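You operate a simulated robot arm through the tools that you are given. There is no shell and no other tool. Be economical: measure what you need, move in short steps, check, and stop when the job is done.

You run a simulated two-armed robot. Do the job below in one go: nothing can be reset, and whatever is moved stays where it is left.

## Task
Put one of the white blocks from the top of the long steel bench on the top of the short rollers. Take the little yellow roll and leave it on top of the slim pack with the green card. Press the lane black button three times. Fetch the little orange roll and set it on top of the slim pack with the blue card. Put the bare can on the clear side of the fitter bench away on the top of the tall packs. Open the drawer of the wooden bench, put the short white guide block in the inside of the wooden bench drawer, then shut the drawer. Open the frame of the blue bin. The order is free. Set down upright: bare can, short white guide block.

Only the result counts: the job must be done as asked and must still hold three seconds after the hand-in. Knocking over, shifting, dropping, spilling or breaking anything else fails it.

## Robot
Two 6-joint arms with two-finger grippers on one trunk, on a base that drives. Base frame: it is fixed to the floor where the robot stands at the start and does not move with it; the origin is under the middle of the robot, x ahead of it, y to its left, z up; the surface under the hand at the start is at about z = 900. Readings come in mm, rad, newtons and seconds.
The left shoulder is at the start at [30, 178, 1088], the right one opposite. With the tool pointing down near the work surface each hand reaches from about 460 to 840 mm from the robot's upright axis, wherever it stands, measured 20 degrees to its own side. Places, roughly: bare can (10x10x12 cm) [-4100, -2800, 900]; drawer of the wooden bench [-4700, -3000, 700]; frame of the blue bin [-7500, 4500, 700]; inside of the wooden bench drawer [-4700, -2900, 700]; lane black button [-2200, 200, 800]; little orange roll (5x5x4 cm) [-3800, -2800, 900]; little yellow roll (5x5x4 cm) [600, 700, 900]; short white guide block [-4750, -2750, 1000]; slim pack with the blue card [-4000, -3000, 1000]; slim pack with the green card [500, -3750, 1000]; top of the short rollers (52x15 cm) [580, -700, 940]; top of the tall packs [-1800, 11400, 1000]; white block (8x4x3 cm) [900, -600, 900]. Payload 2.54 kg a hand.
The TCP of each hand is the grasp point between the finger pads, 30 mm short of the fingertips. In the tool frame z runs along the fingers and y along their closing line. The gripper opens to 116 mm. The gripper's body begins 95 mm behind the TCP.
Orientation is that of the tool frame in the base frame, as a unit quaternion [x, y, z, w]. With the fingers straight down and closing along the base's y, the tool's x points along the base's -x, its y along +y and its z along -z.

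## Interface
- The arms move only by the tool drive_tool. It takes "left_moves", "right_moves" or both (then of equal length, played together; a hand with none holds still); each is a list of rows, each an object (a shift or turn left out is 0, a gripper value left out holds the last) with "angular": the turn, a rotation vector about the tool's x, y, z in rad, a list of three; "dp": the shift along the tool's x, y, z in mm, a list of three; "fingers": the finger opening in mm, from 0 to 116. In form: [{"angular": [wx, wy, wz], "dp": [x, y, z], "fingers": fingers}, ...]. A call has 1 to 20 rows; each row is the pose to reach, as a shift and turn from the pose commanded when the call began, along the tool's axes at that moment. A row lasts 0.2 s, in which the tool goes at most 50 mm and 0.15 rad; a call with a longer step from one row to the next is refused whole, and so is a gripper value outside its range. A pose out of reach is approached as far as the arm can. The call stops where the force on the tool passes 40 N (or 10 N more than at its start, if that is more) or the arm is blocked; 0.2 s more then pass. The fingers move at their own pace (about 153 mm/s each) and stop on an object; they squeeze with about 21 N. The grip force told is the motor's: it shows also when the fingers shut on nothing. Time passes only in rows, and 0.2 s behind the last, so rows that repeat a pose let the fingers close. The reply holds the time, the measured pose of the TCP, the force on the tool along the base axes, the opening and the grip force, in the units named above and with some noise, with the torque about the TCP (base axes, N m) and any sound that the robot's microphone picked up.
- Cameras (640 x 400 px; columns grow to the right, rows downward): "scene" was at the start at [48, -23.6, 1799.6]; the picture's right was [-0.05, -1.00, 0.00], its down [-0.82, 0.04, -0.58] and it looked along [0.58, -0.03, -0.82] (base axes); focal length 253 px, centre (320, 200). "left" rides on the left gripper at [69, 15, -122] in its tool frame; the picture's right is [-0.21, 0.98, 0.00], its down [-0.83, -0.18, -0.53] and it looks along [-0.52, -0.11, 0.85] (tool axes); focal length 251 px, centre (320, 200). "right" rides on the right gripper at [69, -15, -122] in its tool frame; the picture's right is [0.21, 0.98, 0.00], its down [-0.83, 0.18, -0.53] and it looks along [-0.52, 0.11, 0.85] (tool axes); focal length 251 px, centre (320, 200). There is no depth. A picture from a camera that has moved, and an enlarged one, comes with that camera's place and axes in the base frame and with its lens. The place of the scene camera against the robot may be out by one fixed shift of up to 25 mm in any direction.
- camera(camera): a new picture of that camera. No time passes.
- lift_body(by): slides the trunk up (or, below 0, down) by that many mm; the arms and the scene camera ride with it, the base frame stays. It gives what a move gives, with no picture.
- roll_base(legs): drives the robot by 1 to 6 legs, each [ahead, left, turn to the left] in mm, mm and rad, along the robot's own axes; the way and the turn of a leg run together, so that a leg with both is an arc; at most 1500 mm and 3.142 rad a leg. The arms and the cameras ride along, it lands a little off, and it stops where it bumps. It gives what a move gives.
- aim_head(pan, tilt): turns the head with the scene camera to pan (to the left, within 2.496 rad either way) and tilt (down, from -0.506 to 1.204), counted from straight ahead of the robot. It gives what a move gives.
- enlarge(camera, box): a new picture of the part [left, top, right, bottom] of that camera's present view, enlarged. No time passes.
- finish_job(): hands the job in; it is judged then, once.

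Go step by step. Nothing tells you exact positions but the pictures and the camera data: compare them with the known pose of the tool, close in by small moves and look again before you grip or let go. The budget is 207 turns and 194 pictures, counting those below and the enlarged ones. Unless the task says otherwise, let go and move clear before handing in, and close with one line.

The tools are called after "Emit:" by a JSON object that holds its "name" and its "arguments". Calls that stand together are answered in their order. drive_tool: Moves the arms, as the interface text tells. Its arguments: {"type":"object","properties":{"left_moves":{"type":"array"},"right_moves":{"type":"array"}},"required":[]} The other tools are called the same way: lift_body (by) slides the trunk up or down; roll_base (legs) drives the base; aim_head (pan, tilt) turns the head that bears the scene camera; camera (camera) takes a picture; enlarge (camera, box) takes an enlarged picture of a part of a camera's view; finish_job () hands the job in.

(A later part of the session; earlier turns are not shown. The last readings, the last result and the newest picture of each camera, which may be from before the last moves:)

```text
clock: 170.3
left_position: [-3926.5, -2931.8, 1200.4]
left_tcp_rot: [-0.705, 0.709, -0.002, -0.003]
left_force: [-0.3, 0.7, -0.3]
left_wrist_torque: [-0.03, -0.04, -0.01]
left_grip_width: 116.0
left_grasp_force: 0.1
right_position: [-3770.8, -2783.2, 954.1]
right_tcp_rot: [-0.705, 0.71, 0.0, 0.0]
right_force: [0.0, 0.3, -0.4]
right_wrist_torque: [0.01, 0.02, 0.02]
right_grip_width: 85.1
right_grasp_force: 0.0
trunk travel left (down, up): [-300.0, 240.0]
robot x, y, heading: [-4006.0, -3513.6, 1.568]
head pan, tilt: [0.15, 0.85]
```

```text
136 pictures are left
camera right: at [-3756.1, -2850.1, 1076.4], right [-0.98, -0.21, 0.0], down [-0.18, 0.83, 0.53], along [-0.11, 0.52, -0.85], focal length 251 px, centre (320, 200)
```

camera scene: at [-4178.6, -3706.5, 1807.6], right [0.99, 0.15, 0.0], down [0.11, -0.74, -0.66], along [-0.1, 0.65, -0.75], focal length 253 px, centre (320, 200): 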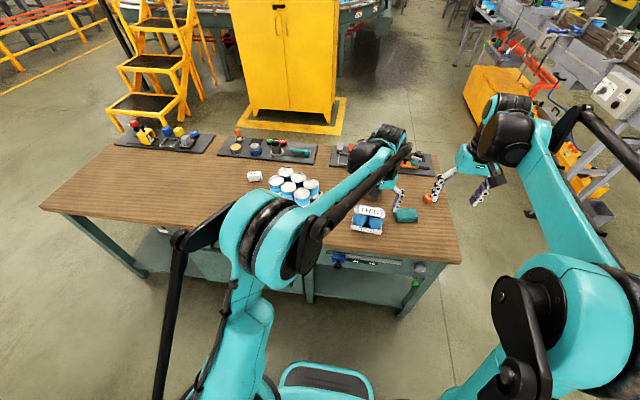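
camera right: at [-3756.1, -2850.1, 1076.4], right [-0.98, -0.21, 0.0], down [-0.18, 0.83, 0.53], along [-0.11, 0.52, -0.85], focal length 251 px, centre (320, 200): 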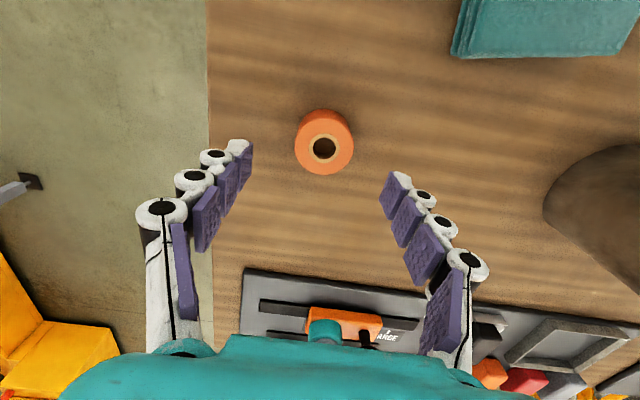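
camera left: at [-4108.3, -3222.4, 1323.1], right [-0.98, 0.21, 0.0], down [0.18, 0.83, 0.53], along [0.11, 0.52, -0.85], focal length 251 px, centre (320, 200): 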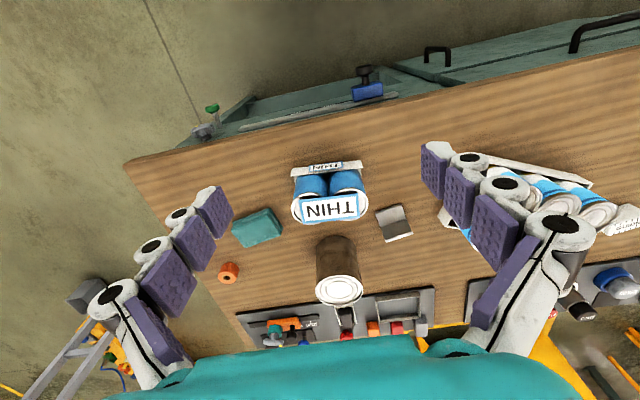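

Emit:
{"name": "drive_tool", "arguments": {"right_moves": [{"dp": [-4, 3, 30]}, {"dp": [-4, 3, 60]}, {"dp": [-4, 3, 76]}, {"dp": [-4, 3, 76], "fingers": 20}, {"dp": [-4, 3, 76]}, {"dp": [-4, 3, 76]}]}}

```text
clock: 171.3
left_position: [-3927.3, -2936.5, 1204.4]
left_tcp_rot: [-0.705, 0.709, 0.0, -0.001]
left_force: [0.1, -0.5, -0.4]
left_wrist_torque: [-0.02, 0.01, 0.0]
left_grip_width: 115.8
left_grasp_force: 0.0
right_position: [-3774.9, -2780.5, 889.9]
right_tcp_rot: [-0.704, 0.71, 0.001, 0.002]
right_force: [-2.2, -0.5, 48.5]
right_wrist_torque: [-0.23, 0.03, -0.03]
right_grip_width: 42.0
right_grasp_force: 16.7
trunk travel left (down, up): [-300.0, 240.0]
robot x, y, heading: [-4006.9, -3513.7, 1.564]
head pan, tilt: [0.15, 0.85]
stopped in row 4 (right hand): the force on the tool passed its limit at 61 N (the readings are from after the stop); the commanded pose is now the measured one
```

The tips touched the bench (surface ≈ 860) while the roll is gripped at 42 mm. I'll hold and lift.

Emit:
{"name": "drive_tool", "arguments": {"right_moves": [{"dp": [0, 0, -2], "fingers": 20}, {"dp": [0, 0, -4]}, {"dp": [0, 0, -40]}, {"dp": [0, 0, -85]}, {"dp": [0, 0, -130]}, {"dp": [0, 0, -175]}, {"dp": [0, 0, -220]}, {"dp": [0, 0, -265]}]}}

Emit:
{"name": "camera", "arguments": {"camera": "right"}}

Emit:
{"name": "camera", "arguments": {"camera": "left"}}

```text
clock: 173.1
left_position: [-3926.4, -2934.5, 1202.0]
left_tcp_rot: [-0.705, 0.709, -0.001, -0.003]
left_force: [0.4, 0.1, -0.2]
left_wrist_torque: [0.06, 0.0, 0.01]
left_grip_width: 116.1
left_grasp_force: 0.0
right_position: [-3775.2, -2775.9, 1155.7]
right_tcp_rot: [-0.705, 0.709, 0.002, 0.0]
right_force: [0.4, -0.3, -0.2]
right_wrist_torque: [0.01, 0.02, 0.02]
right_grip_width: 41.6
right_grasp_force: 20.9
trunk travel left (down, up): [-300.0, 240.0]
robot x, y, heading: [-4009.8, -3514.5, 1.56]
head pan, tilt: [0.15, 0.85]
```

```text
135 pictures are left
camera right: at [-3759.2, -2843.8, 1277.3], right [-0.98, -0.21, 0.0], down [-0.17, 0.83, 0.54], along [-0.11, 0.52, -0.84], focal length 251 px, centre (320, 200)
```

right: 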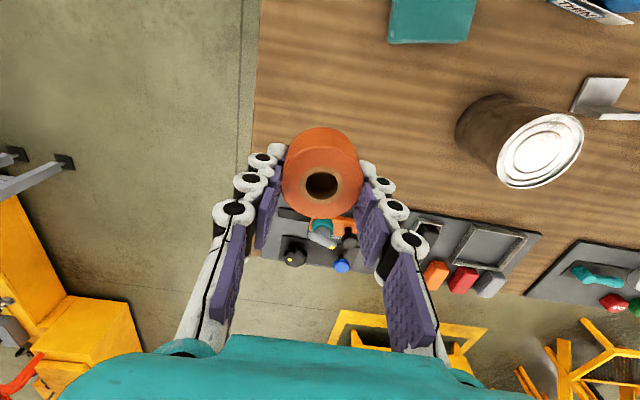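

```text
134 pictures are left
camera left: at [-3941.0, -3002.6, 1323.6], right [-0.98, 0.22, 0.0], down [0.19, 0.83, 0.53], along [0.12, 0.52, -0.85], focal length 251 px, centre (320, 200)
```

left: 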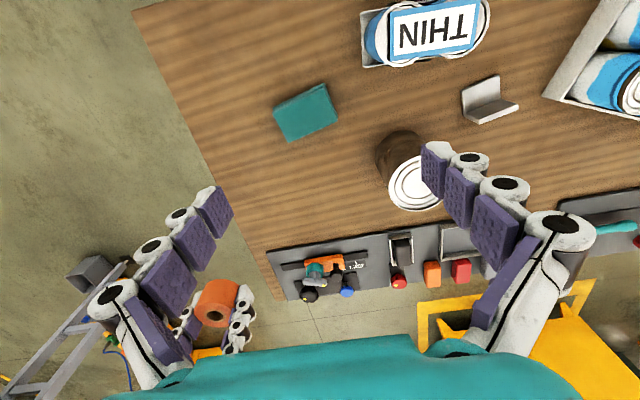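

I have the roll. The blue card is at about [-4076, -2985, 960]. I'll strafe left 200, and clear the left hand out of the way.

Emit:
{"name": "roll_base", "arguments": {"legs": [[0, 210, 0.008]]}}

Emit:
{"name": "drive_tool", "arguments": {"left_moves": [{"dp": [0, 45, 0]}, {"dp": [0, 90, 0]}, {"dp": [0, 135, 0]}, {"dp": [0, 180, 0]}, {"dp": [0, 225, 0]}, {"dp": [0, 225, 0]}, {"dp": [0, 225, 0]}], "right_moves": [{"dp": [0, 0, 0]}, {"dp": [45, 15, 0]}, {"dp": [85, 30, 0]}, {"dp": [125, 45, 0]}, {"dp": [165, 60, 0]}, {"dp": [200, 75, 20]}, {"dp": [205, 85, 60]}]}}

Emit:
{"name": "camera", "arguments": {"camera": "right"}}

Emit:
{"name": "aim_head", "arguments": {"pan": -0.2, "tilt": 0.95}}

Emit:
{"name": "camera", "arguments": {"camera": "scene"}}

```text
clock: 174.7
left_position: [-4133.1, -2931.4, 1201.1]
left_tcp_rot: [-0.706, 0.708, -0.001, -0.003]
left_force: [-0.5, -0.5, -0.7]
left_wrist_torque: [0.04, -0.03, -0.02]
left_grip_width: 116.3
left_grasp_force: 0.1
right_position: [-3980.8, -2772.2, 1154.5]
right_tcp_rot: [-0.706, 0.708, 0.0, 0.001]
right_force: [-0.5, 0.1, -0.4]
right_wrist_torque: [-0.01, 0.0, -0.01]
right_grip_width: 41.5
right_grasp_force: 21.2
trunk travel left (down, up): [-300.0, 240.0]
robot x, y, heading: [-4208.8, -3514.4, 1.563]
head pan, tilt: [0.15, 0.85]
```

```text
clock: 176.3
left_position: [-4355.8, -2927.5, 1199.7]
left_tcp_rot: [-0.707, 0.708, -0.003, -0.002]
left_force: [-0.7, 0.3, -0.8]
left_wrist_torque: [-0.08, -0.02, 0.01]
left_grip_width: 116.0
left_grasp_force: 0.1
right_position: [-4066.2, -2979.1, 1095.0]
right_tcp_rot: [-0.706, 0.708, 0.0, 0.0]
right_force: [-0.9, 0.7, -0.8]
right_wrist_torque: [-0.06, 0.0, 0.0]
right_grip_width: 41.4
right_grasp_force: 21.0
trunk travel left (down, up): [-300.0, 240.0]
robot x, y, heading: [-4210.4, -3510.5, 1.568]
head pan, tilt: [0.15, 0.85]
```

```text
133 pictures are left
camera right: at [-4051.0, -3045.7, 1216.8], right [-0.98, -0.21, 0.0], down [-0.18, 0.83, 0.53], along [-0.11, 0.52, -0.85], focal length 251 px, centre (320, 200)
```

right: 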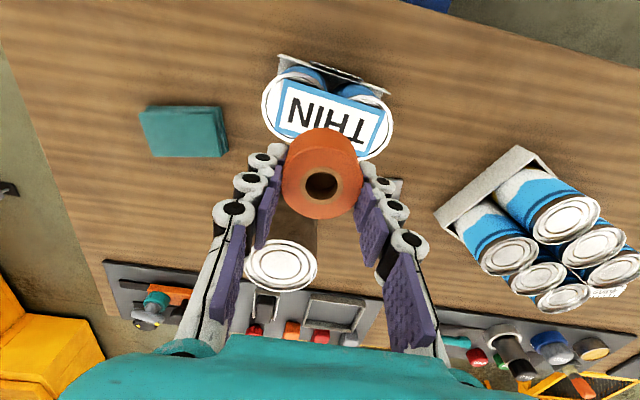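

```text
clock: 177.1
left_position: [-4354.3, -2929.2, 1202.5]
left_tcp_rot: [-0.707, 0.707, -0.002, -0.003]
left_force: [-0.3, 0.9, -0.6]
left_wrist_torque: [0.0, 0.02, 0.03]
left_grip_width: 116.2
left_grasp_force: 0.0
right_position: [-4064.7, -2979.4, 1095.2]
right_tcp_rot: [-0.707, 0.708, 0.001, -0.001]
right_force: [-0.3, 0.7, -0.8]
right_wrist_torque: [0.02, 0.0, 0.02]
right_grip_width: 41.4
right_grasp_force: 21.1
trunk travel left (down, up): [-300.0, 240.0]
robot x, y, heading: [-4209.2, -3511.2, 1.567]
head pan, tilt: [-0.201, 0.949]
```

```text
132 pictures are left
camera scene: at [-4191.0, -3490.0, 1800.0], right [0.98, -0.2, 0.0], down [-0.16, -0.8, -0.58], along [0.12, 0.57, -0.81], focal length 253 px, centre (320, 200)
```

scene: 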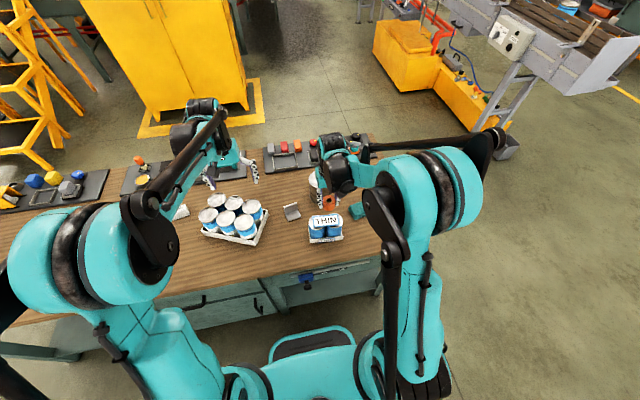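

The card centre is at [-4074, -2983]. I'll align and lower until contact.

Emit:
{"name": "drive_tool", "arguments": {"right_moves": [{"dp": [4, 9, 30]}, {"dp": [4, 9, 60]}, {"dp": [4, 9, 80]}, {"dp": [4, 9, 88]}]}}

Emit:
{"name": "enlarge", "arguments": {"camera": "scene", "box": [280, 180, 380, 250]}}

```text
clock: 178.1
left_position: [-4355.1, -2928.8, 1201.7]
left_tcp_rot: [-0.707, 0.707, -0.002, -0.003]
left_force: [0.2, -0.6, -0.5]
left_wrist_torque: [0.01, -0.01, 0.01]
left_grip_width: 116.1
left_grasp_force: 0.1
right_position: [-4077.2, -2979.9, 1006.2]
right_tcp_rot: [-0.707, 0.707, 0.001, 0.0]
right_force: [0.1, -0.4, -0.3]
right_wrist_torque: [0.01, 0.0, 0.0]
right_grip_width: 41.2
right_grasp_force: 21.1
trunk travel left (down, up): [-300.0, 240.0]
robot x, y, heading: [-4209.8, -3512.5, 1.564]
head pan, tilt: [-0.201, 0.949]
```

```text
5.71 times, centred on (330, 215) of scene
camera zoom: at [-4190.9, -3489.8, 1800.0], right [0.98, -0.2, 0.0], down [-0.16, -0.8, -0.58], along [0.12, 0.57, -0.81], focal length 1443 px, centre (263, 114)
```

zoom: 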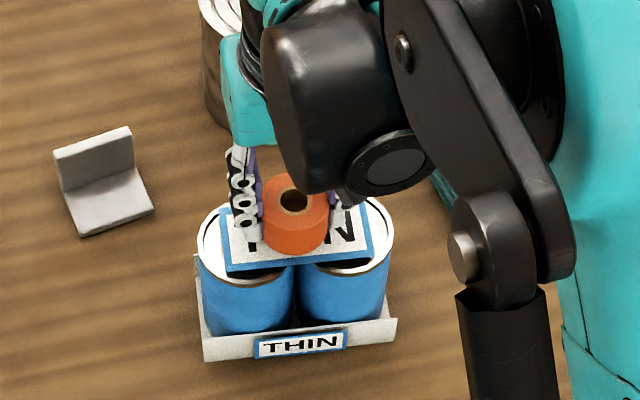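

Emit:
{"name": "drive_tool", "arguments": {"right_moves": [{"dp": [0, 0, 4]}, {"dp": [0, 0, 7]}, {"dp": [0, 0, 9]}, {"dp": [0, 0, 11]}, {"dp": [0, 0, 13]}]}}

```text
clock: 179.3
left_position: [-4355.1, -2930.9, 1201.6]
left_tcp_rot: [-0.706, 0.708, -0.001, -0.002]
left_force: [-0.5, -0.6, 0.2]
left_wrist_torque: [0.01, -0.02, -0.02]
left_grip_width: 115.9
left_grasp_force: 0.1
right_position: [-4074.2, -2981.3, 994.7]
right_tcp_rot: [0.707, -0.707, -0.002, -0.001]
right_force: [0.6, 4.9, 24.1]
right_wrist_torque: [0.18, -0.08, 0.01]
right_grip_width: 41.6
right_grasp_force: 20.8
trunk travel left (down, up): [-300.0, 240.0]
robot x, y, heading: [-4213.2, -3512.5, 1.565]
head pan, tilt: [-0.201, 0.949]
```

Contact at z≈995. I'll relieve the pressure, open and rise.

Emit:
{"name": "drive_tool", "arguments": {"right_moves": [{"dp": [0, 0, -2]}, {"dp": [0, 0, -2], "fingers": 66}, {"dp": [0, 0, -2]}, {"dp": [0, 0, -10]}, {"dp": [0, 0, -50]}, {"dp": [0, 0, -95]}, {"dp": [0, 0, -140]}, {"dp": [0, 0, -185]}]}}

Emit:
{"name": "enlarge", "arguments": {"camera": "scene", "box": [280, 180, 380, 250]}}

```text
clock: 181.1
left_position: [-4354.9, -2930.6, 1202.3]
left_tcp_rot: [-0.706, 0.708, -0.001, -0.003]
left_force: [0.2, -0.9, 0.8]
left_wrist_torque: [0.02, -0.02, 0.02]
left_grip_width: 116.1
left_grasp_force: 0.1
right_position: [-4073.2, -2986.9, 1176.6]
right_tcp_rot: [-0.707, 0.707, 0.002, 0.0]
right_force: [-1.1, -0.4, 0.5]
right_wrist_torque: [0.03, -0.02, 0.01]
right_grip_width: 66.2
right_grasp_force: 0.1
trunk travel left (down, up): [-300.0, 240.0]
robot x, y, heading: [-4207.7, -3512.1, 1.565]
head pan, tilt: [-0.201, 0.949]
```

```text
5.71 times, centred on (330, 215) of scene
camera zoom: at [-4191.0, -3491.4, 1800.1], right [0.98, -0.2, 0.0], down [-0.16, -0.8, -0.58], along [0.12, 0.57, -0.81], focal length 1443 px, centre (263, 114)
```

zoom: 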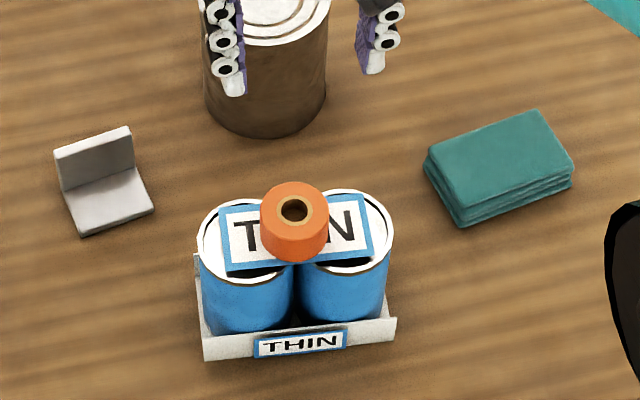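

The orange roll sits on the blue card. Next is the drawer: I'll back off, move left and look at the bench front.

Emit:
{"name": "roll_base", "arguments": {"legs": [[-300, 0, 0], [0, 430, 0.005]]}}

Emit:
{"name": "aim_head", "arguments": {"pan": 0, "tilt": 0.85}}

Emit:
{"name": "camera", "arguments": {"camera": "scene"}}

```text
clock: 185.4
left_position: [-4795.5, -3233.9, 1200.7]
left_tcp_rot: [0.715, -0.699, 0.002, 0.003]
left_force: [-0.7, -0.1, -0.1]
left_wrist_torque: [0.01, 0.01, 0.02]
left_grip_width: 115.8
left_grasp_force: 0.1
right_position: [-4515.5, -3283.1, 1176.2]
right_tcp_rot: [0.715, -0.7, -0.001, 0.0]
right_force: [0.1, 0.0, -0.4]
right_wrist_torque: [0.03, -0.04, 0.03]
right_grip_width: 66.0
right_grasp_force: 0.2
trunk travel left (down, up): [-300.0, 240.0]
robot x, y, heading: [-4637.0, -3811.6, 1.594]
head pan, tilt: [-0.201, 0.949]
```

```text
clock: 186.1
left_position: [-4794.6, -3232.6, 1201.6]
left_tcp_rot: [0.715, -0.699, 0.002, 0.004]
left_force: [0.1, 0.2, -0.5]
left_wrist_torque: [0.0, -0.03, 0.04]
left_grip_width: 116.2
left_grasp_force: 0.1
right_position: [-4514.1, -3282.4, 1175.6]
right_tcp_rot: [0.716, -0.699, -0.001, 0.0]
right_force: [0.4, -0.3, -0.1]
right_wrist_torque: [0.05, -0.03, 0.0]
right_grip_width: 66.0
right_grasp_force: 0.1
trunk travel left (down, up): [-300.0, 240.0]
robot x, y, heading: [-4638.6, -3811.3, 1.592]
head pan, tilt: [0.0, 0.85]
```

```text
129 pictures are left
camera scene: at [-4632.7, -3783.4, 1807.5], right [1.0, 0.02, 0.0], down [0.02, -0.75, -0.66], along [-0.01, 0.66, -0.75], focal length 253 px, centre (320, 200)
```

scene: 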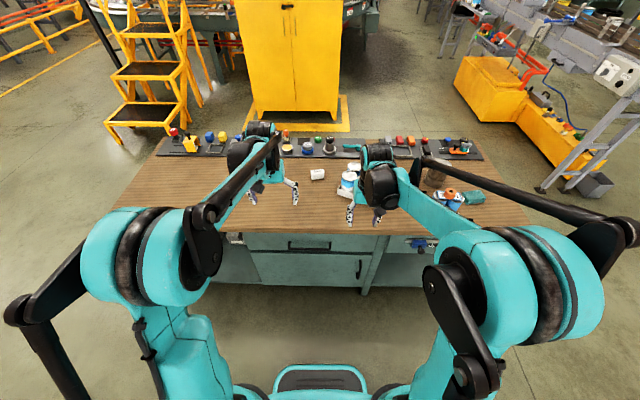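

Emit:
{"name": "enlarge", "arguments": {"camera": "scene", "box": [220, 150, 400, 300]}}

Emit:
{"name": "camera", "arguments": {"camera": "right"}}

Emit:
{"name": "camera", "arguments": {"camera": "left"}}

```text
2.67 times, centred on (310, 225) of scene
camera zoom: at [-4632.7, -3783.4, 1807.5], right [1.0, 0.02, 0.0], down [0.02, -0.75, -0.66], along [-0.01, 0.66, -0.75], focal length 674 px, centre (347, 133)
```

zoom: 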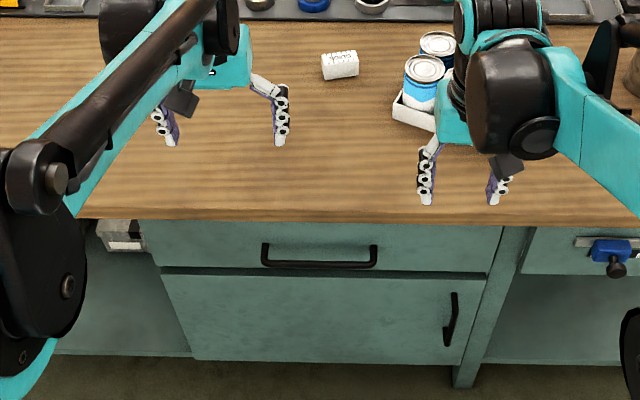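

```text
127 pictures are left
camera right: at [-4496.7, -3349.5, 1297.9], right [-0.97, -0.24, 0.0], down [-0.2, 0.82, 0.54], along [-0.13, 0.52, -0.84], focal length 251 px, centre (320, 200)
```

right: 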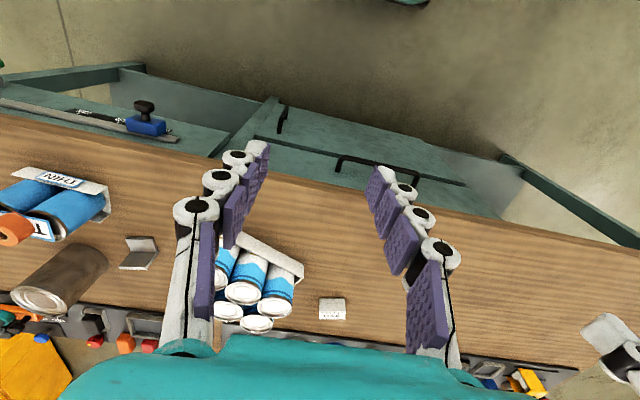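

```text
126 pictures are left
camera left: at [-4808.0, -3302.4, 1323.6], right [-0.98, 0.19, 0.0], down [0.16, 0.83, 0.53], along [0.1, 0.52, -0.85], focal length 251 px, centre (320, 200)
```

left: 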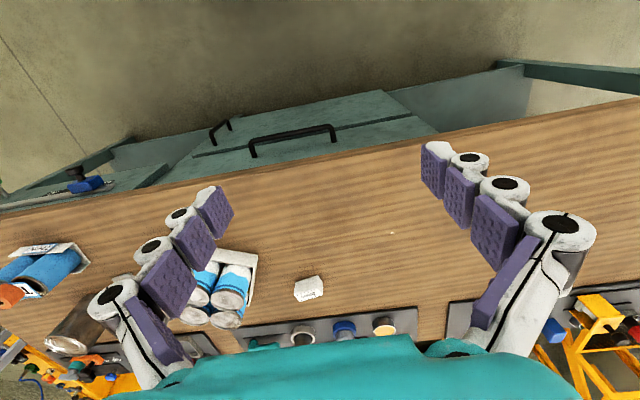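

The drawer's bar handle is at about [-4702, -3122, 716] and the white guide block at [-4676, -2757]. I'll pick the block first with the right hand, so I move left and forward.

Emit:
{"name": "roll_base", "arguments": {"legs": [[0, 215, -0.02], [320, 0, 0]]}}

Emit:
{"name": "camera", "arguments": {"camera": "right"}}

Emit:
{"name": "aim_head", "arguments": {"pan": -0.2, "tilt": 0.8}}

Emit:
{"name": "camera", "arguments": {"camera": "scene"}}

```text
clock: 189.5
left_position: [-4991.6, -2915.5, 1200.9]
left_tcp_rot: [-0.705, 0.709, -0.003, -0.003]
left_force: [0.1, -0.5, -0.4]
left_wrist_torque: [-0.04, 0.01, -0.01]
left_grip_width: 115.5
left_grasp_force: 0.1
right_position: [-4711.3, -2973.5, 1175.9]
right_tcp_rot: [-0.705, 0.709, 0.001, 0.0]
right_force: [-0.1, 0.0, -0.5]
right_wrist_torque: [-0.02, -0.01, 0.03]
right_grip_width: 66.0
right_grasp_force: 0.2
trunk travel left (down, up): [-300.0, 240.0]
robot x, y, heading: [-4847.9, -3501.6, 1.572]
head pan, tilt: [0.0, 0.85]
```

```text
125 pictures are left
camera right: at [-4695.9, -3039.5, 1297.8], right [-0.98, -0.21, 0.0], down [-0.18, 0.83, 0.53], along [-0.11, 0.52, -0.84], focal length 251 px, centre (320, 200)
```

right: 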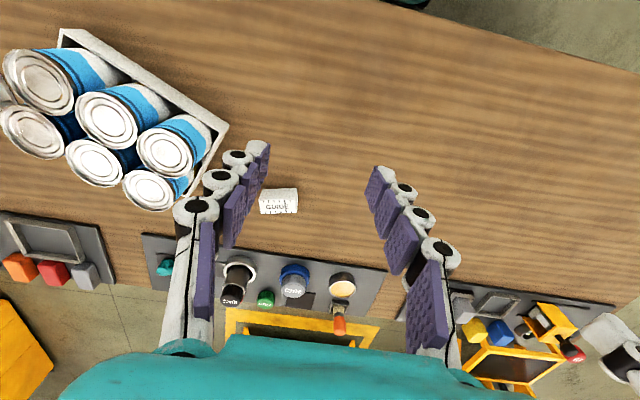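

```text
clock: 190.2
left_position: [-4991.7, -2915.8, 1201.6]
left_tcp_rot: [-0.706, 0.709, -0.002, -0.003]
left_force: [0.2, -0.6, -0.8]
left_wrist_torque: [0.03, -0.03, -0.01]
left_grip_width: 116.3
left_grasp_force: 0.0
right_position: [-4711.1, -2972.5, 1175.9]
right_tcp_rot: [-0.706, 0.709, 0.001, 0.0]
right_force: [-0.4, 0.4, -0.9]
right_wrist_torque: [0.01, -0.02, -0.02]
right_grip_width: 66.3
right_grasp_force: 0.1
trunk travel left (down, up): [-300.0, 240.0]
robot x, y, heading: [-4852.6, -3497.6, 1.568]
head pan, tilt: [-0.201, 0.799]
```

```text
124 pictures are left
camera scene: at [-4827.1, -3469.3, 1811.5], right [0.98, -0.2, 0.0], down [-0.15, -0.7, -0.7], along [0.14, 0.68, -0.72], focal length 253 px, centre (320, 200)
```

scene: 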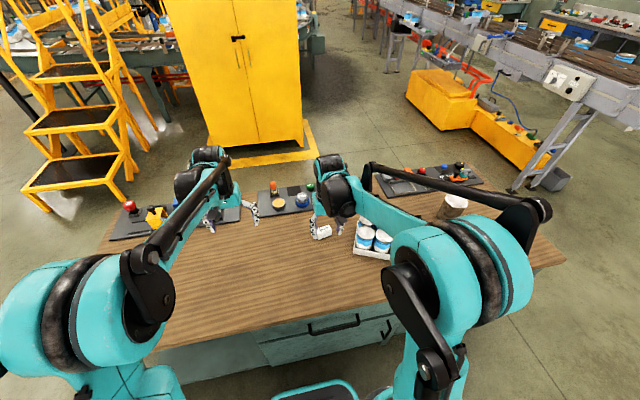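

Emit:
{"name": "enlarge", "arguments": {"camera": "right", "box": [220, 160, 340, 240]}}

Emit:
{"name": "enlarge", "arguments": {"camera": "scene", "box": [290, 200, 370, 255]}}

```text
5.00 times, centred on (280, 200) of right
camera zoom: at [-4695.9, -3040.2, 1298.0], right [-0.98, -0.21, 0.0], down [-0.18, 0.83, 0.54], along [-0.11, 0.52, -0.84], focal length 1257 px, centre (520, 200)
```

zoom: 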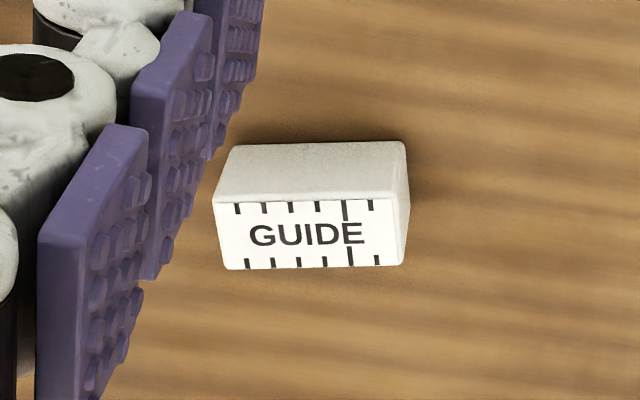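

```text
7.27 times, centred on (330, 228) of scene
camera zoom: at [-4827.1, -3469.3, 1811.5], right [0.98, -0.2, 0.0], down [-0.15, -0.7, -0.7], along [0.14, 0.68, -0.72], focal length 1837 px, centre (247, 0)
```

zoom: 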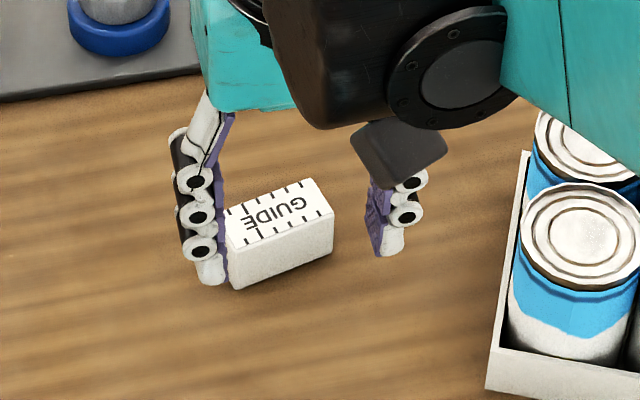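

The guide block lies with GUIDE up, long side about 12° off x, centred near [-4674, -2758]. I'll go above it, turned to match, with fingers open.

Emit:
{"name": "drive_tool", "arguments": {"right_moves": [{"dp": [-45, -8, 0], "fingers": 110, "angular": [0, 0, -0.05]}, {"dp": [-90, -16, 0], "angular": [0, 0, -0.1]}, {"dp": [-135, -24, 0], "angular": [0, 0, -0.15]}, {"dp": [-180, -32, 0], "angular": [0, 0, -0.2]}, {"dp": [-214, -37, 20], "angular": [0, 0, -0.2]}, {"dp": [-214, -37, 65], "angular": [0, 0, -0.2]}, {"dp": [-214, -37, 110], "angular": [0, 0, -0.2]}, {"dp": [-214, -37, 155], "angular": [0, 0, -0.2]}, {"dp": [-214, -37, 195], "angular": [0, 0, -0.2]}]}}

Emit:
{"name": "camera", "arguments": {"camera": "right"}}

```text
clock: 192.2
left_position: [-4991.0, -2915.6, 1201.4]
left_tcp_rot: [-0.706, 0.709, -0.001, -0.003]
left_force: [-0.3, 0.4, 0.0]
left_wrist_torque: [-0.01, 0.0, 0.01]
left_grip_width: 116.4
left_grasp_force: 0.1
right_position: [-4673.9, -2759.1, 978.8]
right_tcp_rot: [0.773, -0.635, 0.0, 0.0]
right_force: [-0.3, -0.3, -0.2]
right_wrist_torque: [-0.01, 0.0, 0.01]
right_grip_width: 109.6
right_grasp_force: 0.1
trunk travel left (down, up): [-300.0, 240.0]
robot x, y, heading: [-4846.8, -3497.6, 1.563]
head pan, tilt: [-0.201, 0.799]
```

```text
121 pictures are left
camera right: at [-4645.6, -2821.2, 1100.7], right [-0.92, -0.4, 0.0], down [-0.34, 0.77, 0.53], along [-0.21, 0.49, -0.84], focal length 251 px, centre (320, 200)
```

right: 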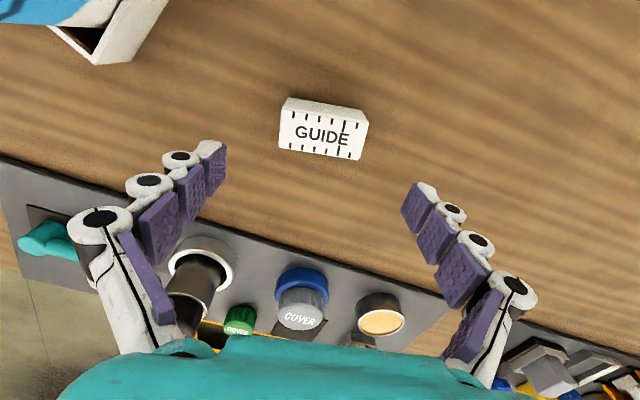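

Aligned. I'll descend and grip the block.

Emit:
{"name": "drive_tool", "arguments": {"right_moves": [{"dp": [3, -1, 40]}, {"dp": [3, -1, 70]}, {"dp": [3, -1, 82]}, {"dp": [3, -1, 82], "fingers": 40}, {"dp": [3, -1, 82]}, {"dp": [3, -1, 82]}, {"dp": [3, -1, 78]}, {"dp": [3, -1, 40]}, {"dp": [3, -1, 0]}, {"dp": [3, -1, -45]}, {"dp": [3, -1, -90]}, {"dp": [3, -1, -135]}, {"dp": [3, -1, -180]}]}}

Emit:
{"name": "camera", "arguments": {"camera": "right"}}

```text
clock: 195.0
left_position: [-4992.0, -2916.8, 1202.0]
left_tcp_rot: [-0.706, 0.709, -0.001, -0.002]
left_force: [0.0, 0.5, 0.1]
left_wrist_torque: [0.03, -0.01, 0.01]
left_grip_width: 116.0
left_grasp_force: 0.1
right_position: [-4670.2, -2762.2, 1161.6]
right_tcp_rot: [0.773, -0.635, -0.001, 0.0]
right_force: [0.4, 0.2, -0.2]
right_wrist_torque: [0.02, -0.02, 0.01]
right_grip_width: 69.2
right_grasp_force: 20.9
trunk travel left (down, up): [-300.0, 240.0]
robot x, y, heading: [-4846.9, -3500.9, 1.569]
head pan, tilt: [-0.201, 0.799]
```

```text
120 pictures are left
camera right: at [-4640.6, -2825.7, 1282.9], right [-0.92, -0.4, 0.0], down [-0.34, 0.77, 0.54], along [-0.21, 0.49, -0.84], focal length 251 px, centre (320, 200)
```

right: 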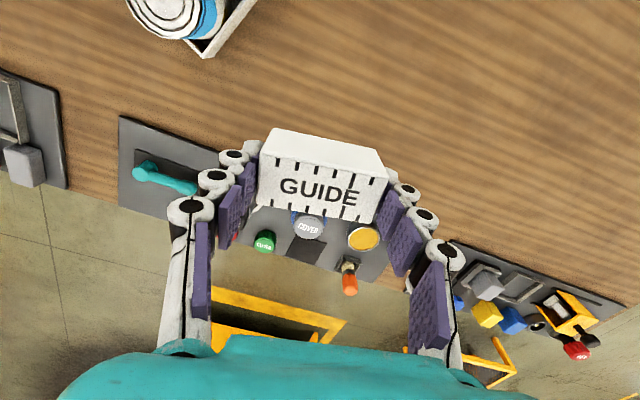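

The guide block is held. Now I back away to stand in front of the drawer with the left arm, and get a look at the handle.

Emit:
{"name": "roll_base", "arguments": {"legs": [[-390, 0, 0], [0, -325, 0]]}}

Emit:
{"name": "lift_body", "arguments": {"by": -200}}

Emit:
{"name": "drive_tool", "arguments": {"left_moves": [{"dp": [0, 0, 0], "angular": [-0.051, -0.051, 0.1235], "fingers": 60}, {"angular": [-0.102, -0.102, 0.247]}, {"angular": [-0.1535, -0.1535, 0.3705]}, {"angular": [-0.2047, -0.2047, 0.494]}, {"angular": [-0.2558, -0.2558, 0.6175]}, {"angular": [-0.307, -0.307, 0.741]}, {"angular": [-0.358, -0.358, 0.8645]}, {"angular": [-0.409, -0.409, 0.988]}, {"angular": [-0.4605, -0.4605, 1.1115]}, {"angular": [-0.5117, -0.5117, 1.235]}, {"angular": [-0.563, -0.563, 1.3585]}, {"angular": [-0.614, -0.614, 1.482]}]}}

Emit:
{"name": "camera", "arguments": {"camera": "left"}}

Emit:
{"name": "aim_head", "arguments": {"pan": 0.15, "tilt": 0.9}}

Emit:
{"name": "camera", "arguments": {"camera": "scene"}}

```text
clock: 199.2
left_position: [-4676.0, -3309.3, 1201.4]
left_tcp_rot: [0.711, -0.704, 0.002, 0.003]
left_force: [-0.1, 0.1, -0.4]
left_wrist_torque: [0.0, 0.03, -0.02]
left_grip_width: 116.1
left_grasp_force: 0.1
right_position: [-4353.7, -3151.7, 1160.3]
right_tcp_rot: [0.777, -0.63, -0.001, 0.0]
right_force: [0.2, 0.0, -1.3]
right_wrist_torque: [0.01, 0.01, 0.01]
right_grip_width: 69.4
right_grasp_force: 21.3
trunk travel left (down, up): [-300.0, 240.0]
robot x, y, heading: [-4529.0, -3888.3, 1.581]
head pan, tilt: [-0.201, 0.799]
```

```text
clock: 201.4
left_position: [-4675.9, -3311.8, 1001.2]
left_tcp_rot: [0.711, -0.703, 0.002, 0.003]
left_force: [-0.1, 0.8, -0.1]
left_wrist_torque: [0.05, 0.01, 0.01]
left_grip_width: 116.2
left_grasp_force: 0.1
right_position: [-4354.9, -3152.9, 959.2]
right_tcp_rot: [0.777, -0.629, -0.001, -0.001]
right_force: [0.1, -0.5, -1.0]
right_wrist_torque: [0.01, 0.01, 0.0]
right_grip_width: 69.2
right_grasp_force: 20.3
trunk travel left (down, up): [-100.0, 440.0]
robot x, y, heading: [-4527.1, -3888.9, 1.58]
head pan, tilt: [-0.201, 0.799]
```

```text
clock: 204.0
left_position: [-4677.0, -3311.4, 1001.5]
left_tcp_rot: [-0.003, 0.925, 0.38, -0.003]
left_force: [0.0, 0.1, -0.1]
left_wrist_torque: [0.03, 0.02, -0.02]
left_grip_width: 60.0
left_grasp_force: 0.1
right_position: [-4355.5, -3152.3, 959.7]
right_tcp_rot: [0.777, -0.629, 0.0, 0.0]
right_force: [0.1, 1.0, -1.3]
right_wrist_torque: [0.01, -0.01, 0.01]
right_grip_width: 69.3
right_grasp_force: 21.5
trunk travel left (down, up): [-100.0, 440.0]
robot x, y, heading: [-4524.0, -3895.5, 1.58]
head pan, tilt: [-0.201, 0.799]
```

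```text
119 pictures are left
camera left: at [-4744.1, -3386.7, 1098.5], right [0.21, 0.7, 0.69], down [0.83, -0.5, 0.25], along [0.51, 0.52, -0.68], focal length 251 px, centre (320, 200)
```

left: 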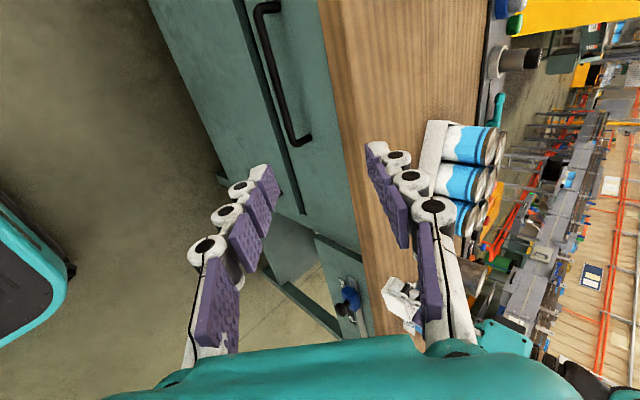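

```text
clock: 204.8
left_position: [-4676.9, -3311.4, 1001.6]
left_tcp_rot: [-0.005, 0.925, 0.38, -0.003]
left_force: [0.5, 0.0, 0.3]
left_wrist_torque: [0.02, -0.02, -0.01]
left_grip_width: 60.0
left_grasp_force: 0.1
right_position: [-4356.0, -3154.0, 960.4]
right_tcp_rot: [0.777, -0.629, 0.0, -0.001]
right_force: [0.7, 0.3, -0.8]
right_wrist_torque: [-0.02, -0.03, 0.01]
right_grip_width: 69.1
right_grasp_force: 21.0
trunk travel left (down, up): [-100.0, 440.0]
robot x, y, heading: [-4526.6, -3891.1, 1.582]
head pan, tilt: [0.15, 0.901]
```

```text
118 pictures are left
camera scene: at [-4531.5, -3866.6, 1603.6], right [0.99, 0.16, 0.0], down [0.12, -0.77, -0.62], along [-0.1, 0.61, -0.78], focal length 253 px, centre (320, 200)
```

scene: 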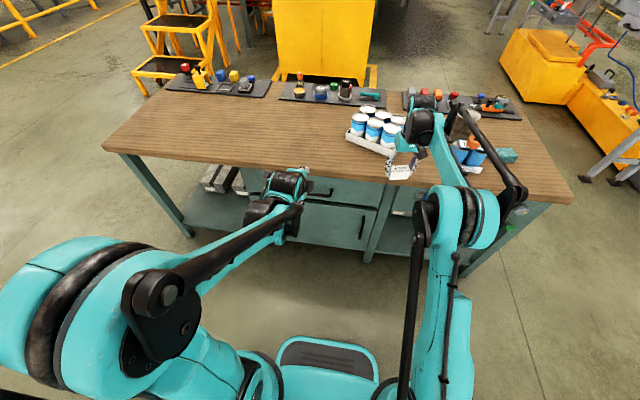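

The left hand is pitched 45° with fingers closing vertically-diagonal. I'll bring it in front of the handle at about [-4702, -3116, 716].

Emit:
{"name": "drive_tool", "arguments": {"left_moves": [{"dp": [4, -11, 42]}, {"dp": [8, -22, 84]}, {"dp": [12, -33, 126]}, {"dp": [16, -44, 168]}, {"dp": [20, -55, 210]}, {"dp": [23, -64, 246]}]}}

Emit:
{"name": "camera", "arguments": {"camera": "left"}}

Emit:
{"name": "enlarge", "arguments": {"camera": "scene", "box": [230, 140, 410, 260]}}

```text
clock: 206.2
left_position: [-4700.3, -3181.5, 777.8]
left_tcp_rot: [-0.004, 0.925, 0.379, -0.003]
left_force: [0.6, -0.3, -0.6]
left_wrist_torque: [-0.04, 0.01, 0.02]
left_grip_width: 59.9
left_grasp_force: 0.1
right_position: [-4357.3, -3152.5, 959.3]
right_tcp_rot: [0.778, -0.629, -0.001, 0.001]
right_force: [0.3, 0.5, -0.8]
right_wrist_torque: [-0.01, 0.01, 0.02]
right_grip_width: 69.2
right_grasp_force: 20.9
trunk travel left (down, up): [-100.0, 440.0]
robot x, y, heading: [-4524.3, -3896.3, 1.579]
head pan, tilt: [0.15, 0.901]
```

```text
117 pictures are left
camera left: at [-4768.5, -3257.4, 875.6], right [0.21, 0.7, 0.69], down [0.83, -0.5, 0.25], along [0.51, 0.52, -0.68], focal length 251 px, centre (320, 200)
```

left: 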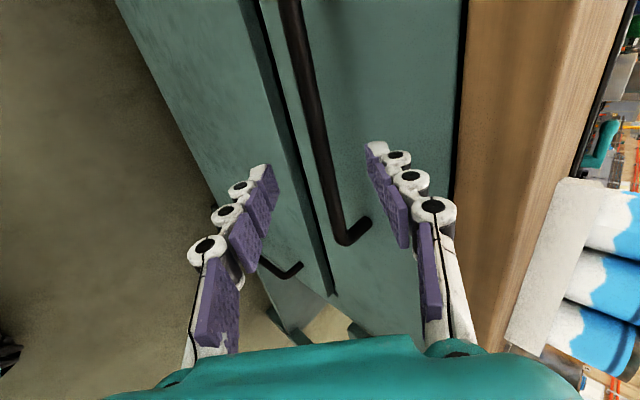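

```text
3.33 times, centred on (320, 200) of scene
camera zoom: at [-4531.8, -3865.5, 1603.6], right [0.99, 0.16, 0.0], down [0.12, -0.77, -0.62], along [-0.1, 0.61, -0.78], focal length 842 px, centre (320, 200)
```

zoom: 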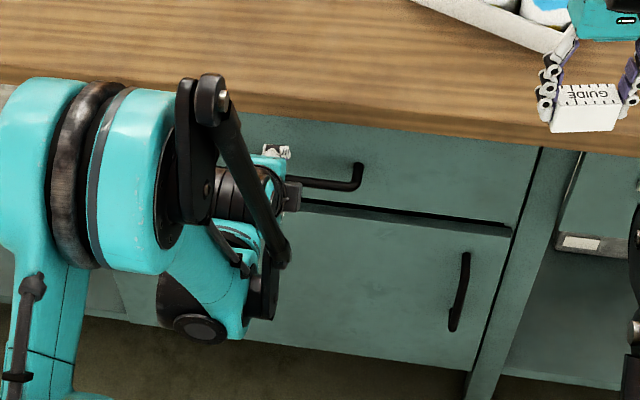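

The bar passes right between the fingers along the approach line. I'll advance 70 mm and close.

Emit:
{"name": "drive_tool", "arguments": {"left_moves": [{"dp": [0, 0, 30]}, {"dp": [0, 0, 55]}, {"dp": [0, 0, 65]}, {"dp": [0, 0, 72]}, {"dp": [0, 0, 72], "fingers": 0}, {"dp": [0, 0, 72]}, {"dp": [0, 0, 72]}]}}

Emit:
{"name": "camera", "arguments": {"camera": "left"}}

```text
clock: 207.8
left_position: [-4703.3, -3132.4, 730.3]
left_tcp_rot: [-0.004, 0.925, 0.38, -0.003]
left_force: [0.2, 0.2, 3.2]
left_wrist_torque: [0.0, 0.59, -0.14]
left_grip_width: 12.3
left_grasp_force: 37.3
right_position: [-4355.5, -3153.7, 961.4]
right_tcp_rot: [0.777, -0.629, -0.001, 0.0]
right_force: [-0.6, -1.4, -0.8]
right_wrist_torque: [0.02, -0.01, 0.02]
right_grip_width: 69.4
right_grasp_force: 21.7
trunk travel left (down, up): [-100.0, 440.0]
robot x, y, heading: [-4524.2, -3890.3, 1.58]
head pan, tilt: [0.15, 0.901]
```

```text
115 pictures are left
camera left: at [-4769.9, -3208.6, 827.8], right [0.21, 0.7, 0.69], down [0.83, -0.5, 0.25], along [0.51, 0.52, -0.68], focal length 251 px, centre (320, 200)
```

left: 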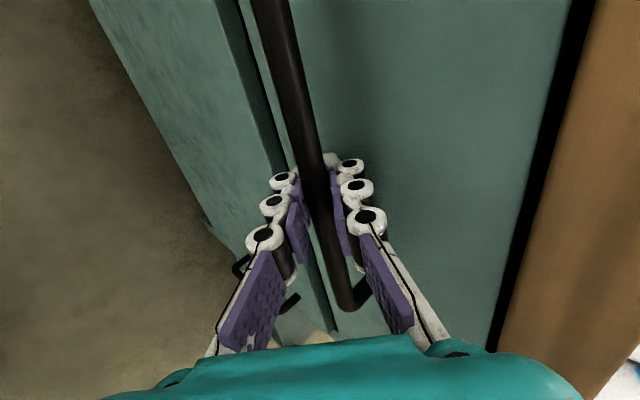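

The bar is gripped. I'll pull straight back in small steps.

Emit:
{"name": "drive_tool", "arguments": {"left_moves": [{"dp": [0, -10, -10]}, {"dp": [0, -21, -21]}, {"dp": [0, -32, -32]}, {"dp": [0, -43, -43]}, {"dp": [0, -57, -56]}, {"dp": [0, -71, -70]}, {"dp": [0, -85, -84]}, {"dp": [0, -100, -98]}, {"dp": [0, -114, -112]}, {"dp": [0, -128, -126]}, {"dp": [0, -142, -140]}]}}

Emit:
{"name": "camera", "arguments": {"camera": "scene"}}

```text
clock: 209.2
left_position: [-4700.5, -3213.9, 732.5]
left_tcp_rot: [-0.004, 0.929, 0.37, -0.003]
left_force: [-1.8, -3.7, -35.0]
left_wrist_torque: [0.15, 0.66, -0.07]
left_grip_width: 12.8
left_grasp_force: 38.0
left hand out of reach, approached as far as the arm can: row 5, 6, 7
right_position: [-4355.2, -3149.5, 959.3]
right_tcp_rot: [0.777, -0.629, 0.0, 0.0]
right_force: [0.2, -1.1, -0.8]
right_wrist_torque: [0.03, 0.05, 0.01]
right_grip_width: 69.3
right_grasp_force: 21.1
trunk travel left (down, up): [-100.0, 440.0]
robot x, y, heading: [-4524.9, -3893.3, 1.575]
head pan, tilt: [0.15, 0.901]
stopped in row 7 (left hand): the force on the tool passed its limit at 86 N (the readings are from after the stop); the commanded pose is now the measured one
```

```text
114 pictures are left
camera scene: at [-4532.5, -3863.7, 1603.1], right [0.99, 0.16, 0.0], down [0.12, -0.78, -0.62], along [-0.1, 0.61, -0.79], focal length 253 px, centre (320, 200)
```

scene: 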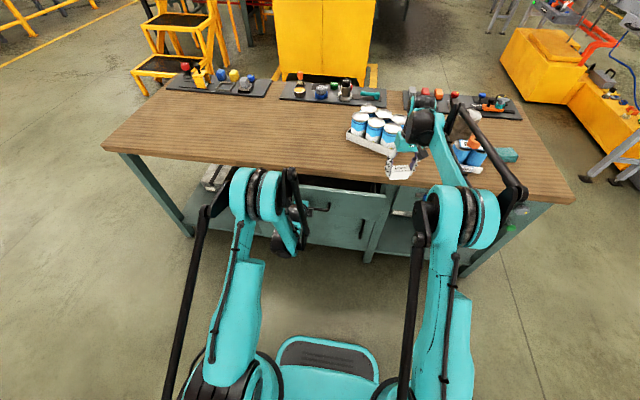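

The drawer is out about 80 mm and the arm has run out of fold. I'll check how much room is behind me before backing up the base.

Emit:
{"name": "aim_head", "arguments": {"pan": 2.4, "tilt": 0.9}}

Emit:
{"name": "camera", "arguments": {"camera": "scene"}}

```text
clock: 211.3
left_position: [-4701.1, -3211.7, 733.2]
left_tcp_rot: [-0.005, 0.929, 0.371, -0.002]
left_force: [-3.6, -3.1, -45.7]
left_wrist_torque: [0.17, 0.39, -0.32]
left_grip_width: 12.5
left_grasp_force: 37.8
right_position: [-4355.4, -3149.9, 957.9]
right_tcp_rot: [0.778, -0.629, 0.001, 0.0]
right_force: [0.8, 0.4, -1.2]
right_wrist_torque: [-0.02, 0.0, 0.03]
right_grip_width: 69.3
right_grasp_force: 21.0
trunk travel left (down, up): [-100.0, 440.0]
robot x, y, heading: [-4525.2, -3889.8, 1.578]
head pan, tilt: [2.4, 0.901]
```

```text
113 pictures are left
camera scene: at [-4572.0, -3992.3, 1603.8], right [-0.74, 0.67, 0.0], down [0.53, 0.58, -0.62], along [-0.41, -0.46, -0.78], focal length 253 px, centre (320, 200)
```

scene: 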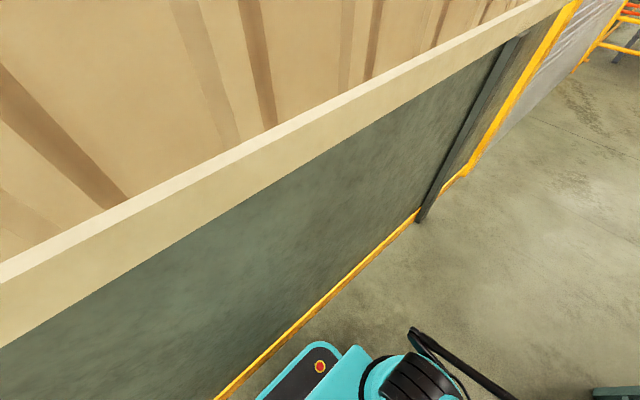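

There is about 170 mm of free floor behind the base. I'll back up 110 mm with the handle held.

Emit:
{"name": "roll_base", "arguments": {"legs": [[-110, 0, 0]]}}

Emit:
{"name": "aim_head", "arguments": {"pan": 0.15, "tilt": 0.9}}

Emit:
{"name": "camera", "arguments": {"camera": "scene"}}

Emit:
{"name": "camera", "arguments": {"camera": "right"}}

```text
clock: 212.5
left_position: [-4700.6, -3322.3, 735.2]
left_tcp_rot: [-0.006, 0.928, 0.373, -0.002]
left_force: [-6.0, -0.3, -30.9]
left_wrist_torque: [0.04, 0.36, -0.45]
left_grip_width: 12.7
left_grasp_force: 38.2
right_position: [-4356.3, -3262.2, 958.5]
right_tcp_rot: [0.778, -0.629, 0.001, 0.001]
right_force: [-0.6, -0.4, -0.7]
right_wrist_torque: [0.0, 0.0, 0.02]
right_grip_width: 69.1
right_grasp_force: 21.3
trunk travel left (down, up): [-100.0, 440.0]
robot x, y, heading: [-4522.2, -4000.9, 1.58]
head pan, tilt: [2.4, 0.901]
```

```text
clock: 214.6
left_position: [-4701.7, -3324.2, 735.0]
left_tcp_rot: [-0.005, 0.928, 0.373, -0.003]
left_force: [-4.4, -3.0, -25.8]
left_wrist_torque: [0.0, 0.45, -0.4]
left_grip_width: 12.4
left_grasp_force: 38.8
right_position: [-4356.0, -3260.9, 959.1]
right_tcp_rot: [0.777, -0.629, -0.001, 0.0]
right_force: [0.4, -0.2, -0.9]
right_wrist_torque: [0.03, 0.0, -0.01]
right_grip_width: 69.4
right_grasp_force: 21.1
trunk travel left (down, up): [-100.0, 440.0]
robot x, y, heading: [-4522.7, -4001.0, 1.578]
head pan, tilt: [0.15, 0.901]
```

```text
112 pictures are left
camera scene: at [-4531.9, -3974.7, 1603.5], right [0.99, 0.16, 0.0], down [0.13, -0.77, -0.62], along [-0.1, 0.61, -0.79], focal length 253 px, centre (320, 200)
```

scene: 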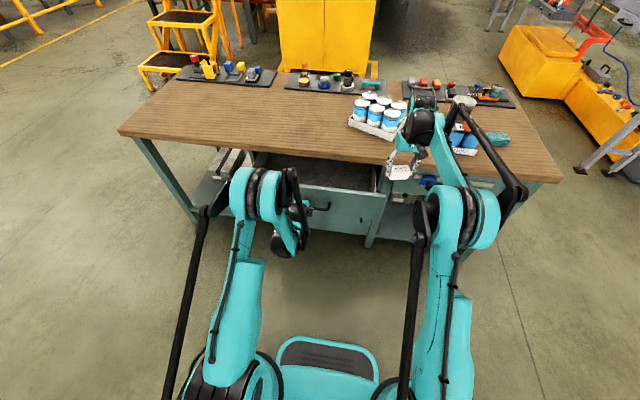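

```text
111 pictures are left
camera right: at [-4327.0, -3323.9, 1080.5], right [-0.91, -0.41, 0.0], down [-0.35, 0.77, 0.53], along [-0.22, 0.49, -0.85], focal length 251 px, centre (320, 200)
```

right: 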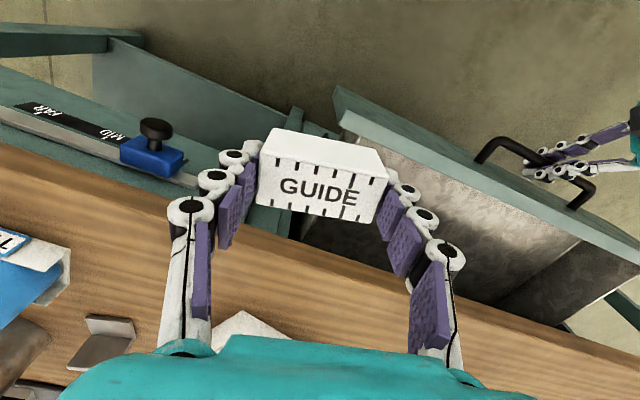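

The drawer is open about 190 mm. Keeping the left hand on the handle, I'll bring the block over the opening at about [-4450, -3200].

Emit:
{"name": "drive_tool", "arguments": {"right_moves": [{"dp": [-26, 26, 0], "angular": [0, 0, 0.07]}, {"dp": [-52, 52, 0], "angular": [0, 0, 0.14]}, {"dp": [-79, 79, 0], "angular": [0, 0, 0.2]}, {"dp": [-79, 79, 40], "angular": [0, 0, 0.2]}, {"dp": [-79, 79, 80], "angular": [0, 0, 0.2]}]}}

Emit:
{"name": "camera", "arguments": {"camera": "right"}}

Emit:
{"name": "enlarge", "arguments": {"camera": "scene", "box": [230, 140, 430, 260]}}

```text
clock: 215.8
left_position: [-4702.1, -3324.4, 734.5]
left_tcp_rot: [-0.006, 0.928, 0.373, -0.003]
left_force: [-5.3, 2.8, -18.9]
left_wrist_torque: [0.0, 0.48, -0.44]
left_grip_width: 11.9
left_grasp_force: 38.3
right_position: [-4449.7, -3205.7, 881.4]
right_tcp_rot: [0.711, -0.703, 0.0, 0.0]
right_force: [0.7, -0.5, -1.1]
right_wrist_torque: [-0.03, 0.01, -0.01]
right_grip_width: 69.3
right_grasp_force: 21.0
right hand out of reach, approached as far as the arm can: row 3
trunk travel left (down, up): [-100.0, 440.0]
robot x, y, heading: [-4522.1, -4003.1, 1.584]
head pan, tilt: [0.15, 0.901]
```

```text
110 pictures are left
camera right: at [-4434.0, -3272.6, 1003.0], right [-0.97, -0.23, 0.0], down [-0.19, 0.82, 0.53], along [-0.12, 0.52, -0.85], focal length 251 px, centre (320, 200)
```

right: 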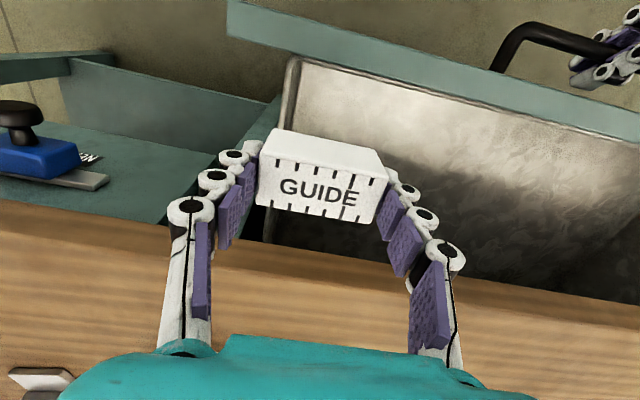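

```text
3.20 times, centred on (330, 200) of scene
camera zoom: at [-4531.7, -3975.0, 1603.5], right [0.99, 0.16, 0.0], down [0.13, -0.77, -0.62], along [-0.1, 0.61, -0.79], focal length 808 px, centre (288, 200)
```

zoom: 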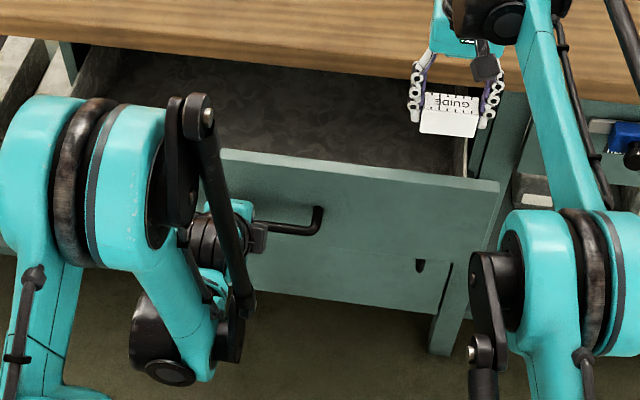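

The drawer's right wall is too near, so I'll shift 50 mm left before lowering into the drawer.

Emit:
{"name": "drive_tool", "arguments": {"right_moves": [{"dp": [0, 25, 0]}, {"dp": [0, 50, 0]}, {"dp": [0, 50, 45]}, {"dp": [0, 50, 90]}, {"dp": [0, 50, 135]}, {"dp": [0, 50, 160]}]}}

Emit:
{"name": "camera", "arguments": {"camera": "right"}}

```text
clock: 217.2
left_position: [-4701.3, -3324.1, 736.6]
left_tcp_rot: [-0.006, 0.928, 0.373, -0.004]
left_force: [-4.9, -0.5, -8.5]
left_wrist_torque: [-0.02, 0.42, -0.34]
left_grip_width: 11.6
left_grasp_force: 37.9
right_position: [-4495.7, -3227.2, 728.7]
right_tcp_rot: [0.711, -0.704, -0.001, -0.001]
right_force: [-0.6, 0.4, -1.7]
right_wrist_torque: [0.0, 0.0, 0.0]
right_grip_width: 69.4
right_grasp_force: 20.9
right hand out of reach, approached as far as the arm can: row 5, 6
trunk travel left (down, up): [-100.0, 440.0]
robot x, y, heading: [-4521.8, -4002.3, 1.58]
head pan, tilt: [0.15, 0.901]
```

```text
108 pictures are left
camera right: at [-4479.9, -3294.3, 851.0], right [-0.97, -0.23, 0.0], down [-0.19, 0.82, 0.54], along [-0.12, 0.52, -0.84], focal length 251 px, centre (320, 200)
```

right: 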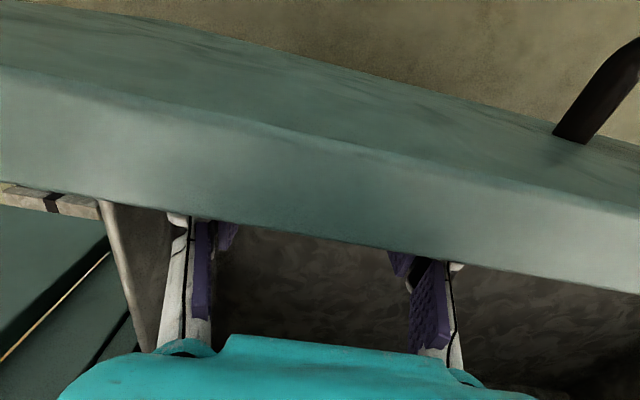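

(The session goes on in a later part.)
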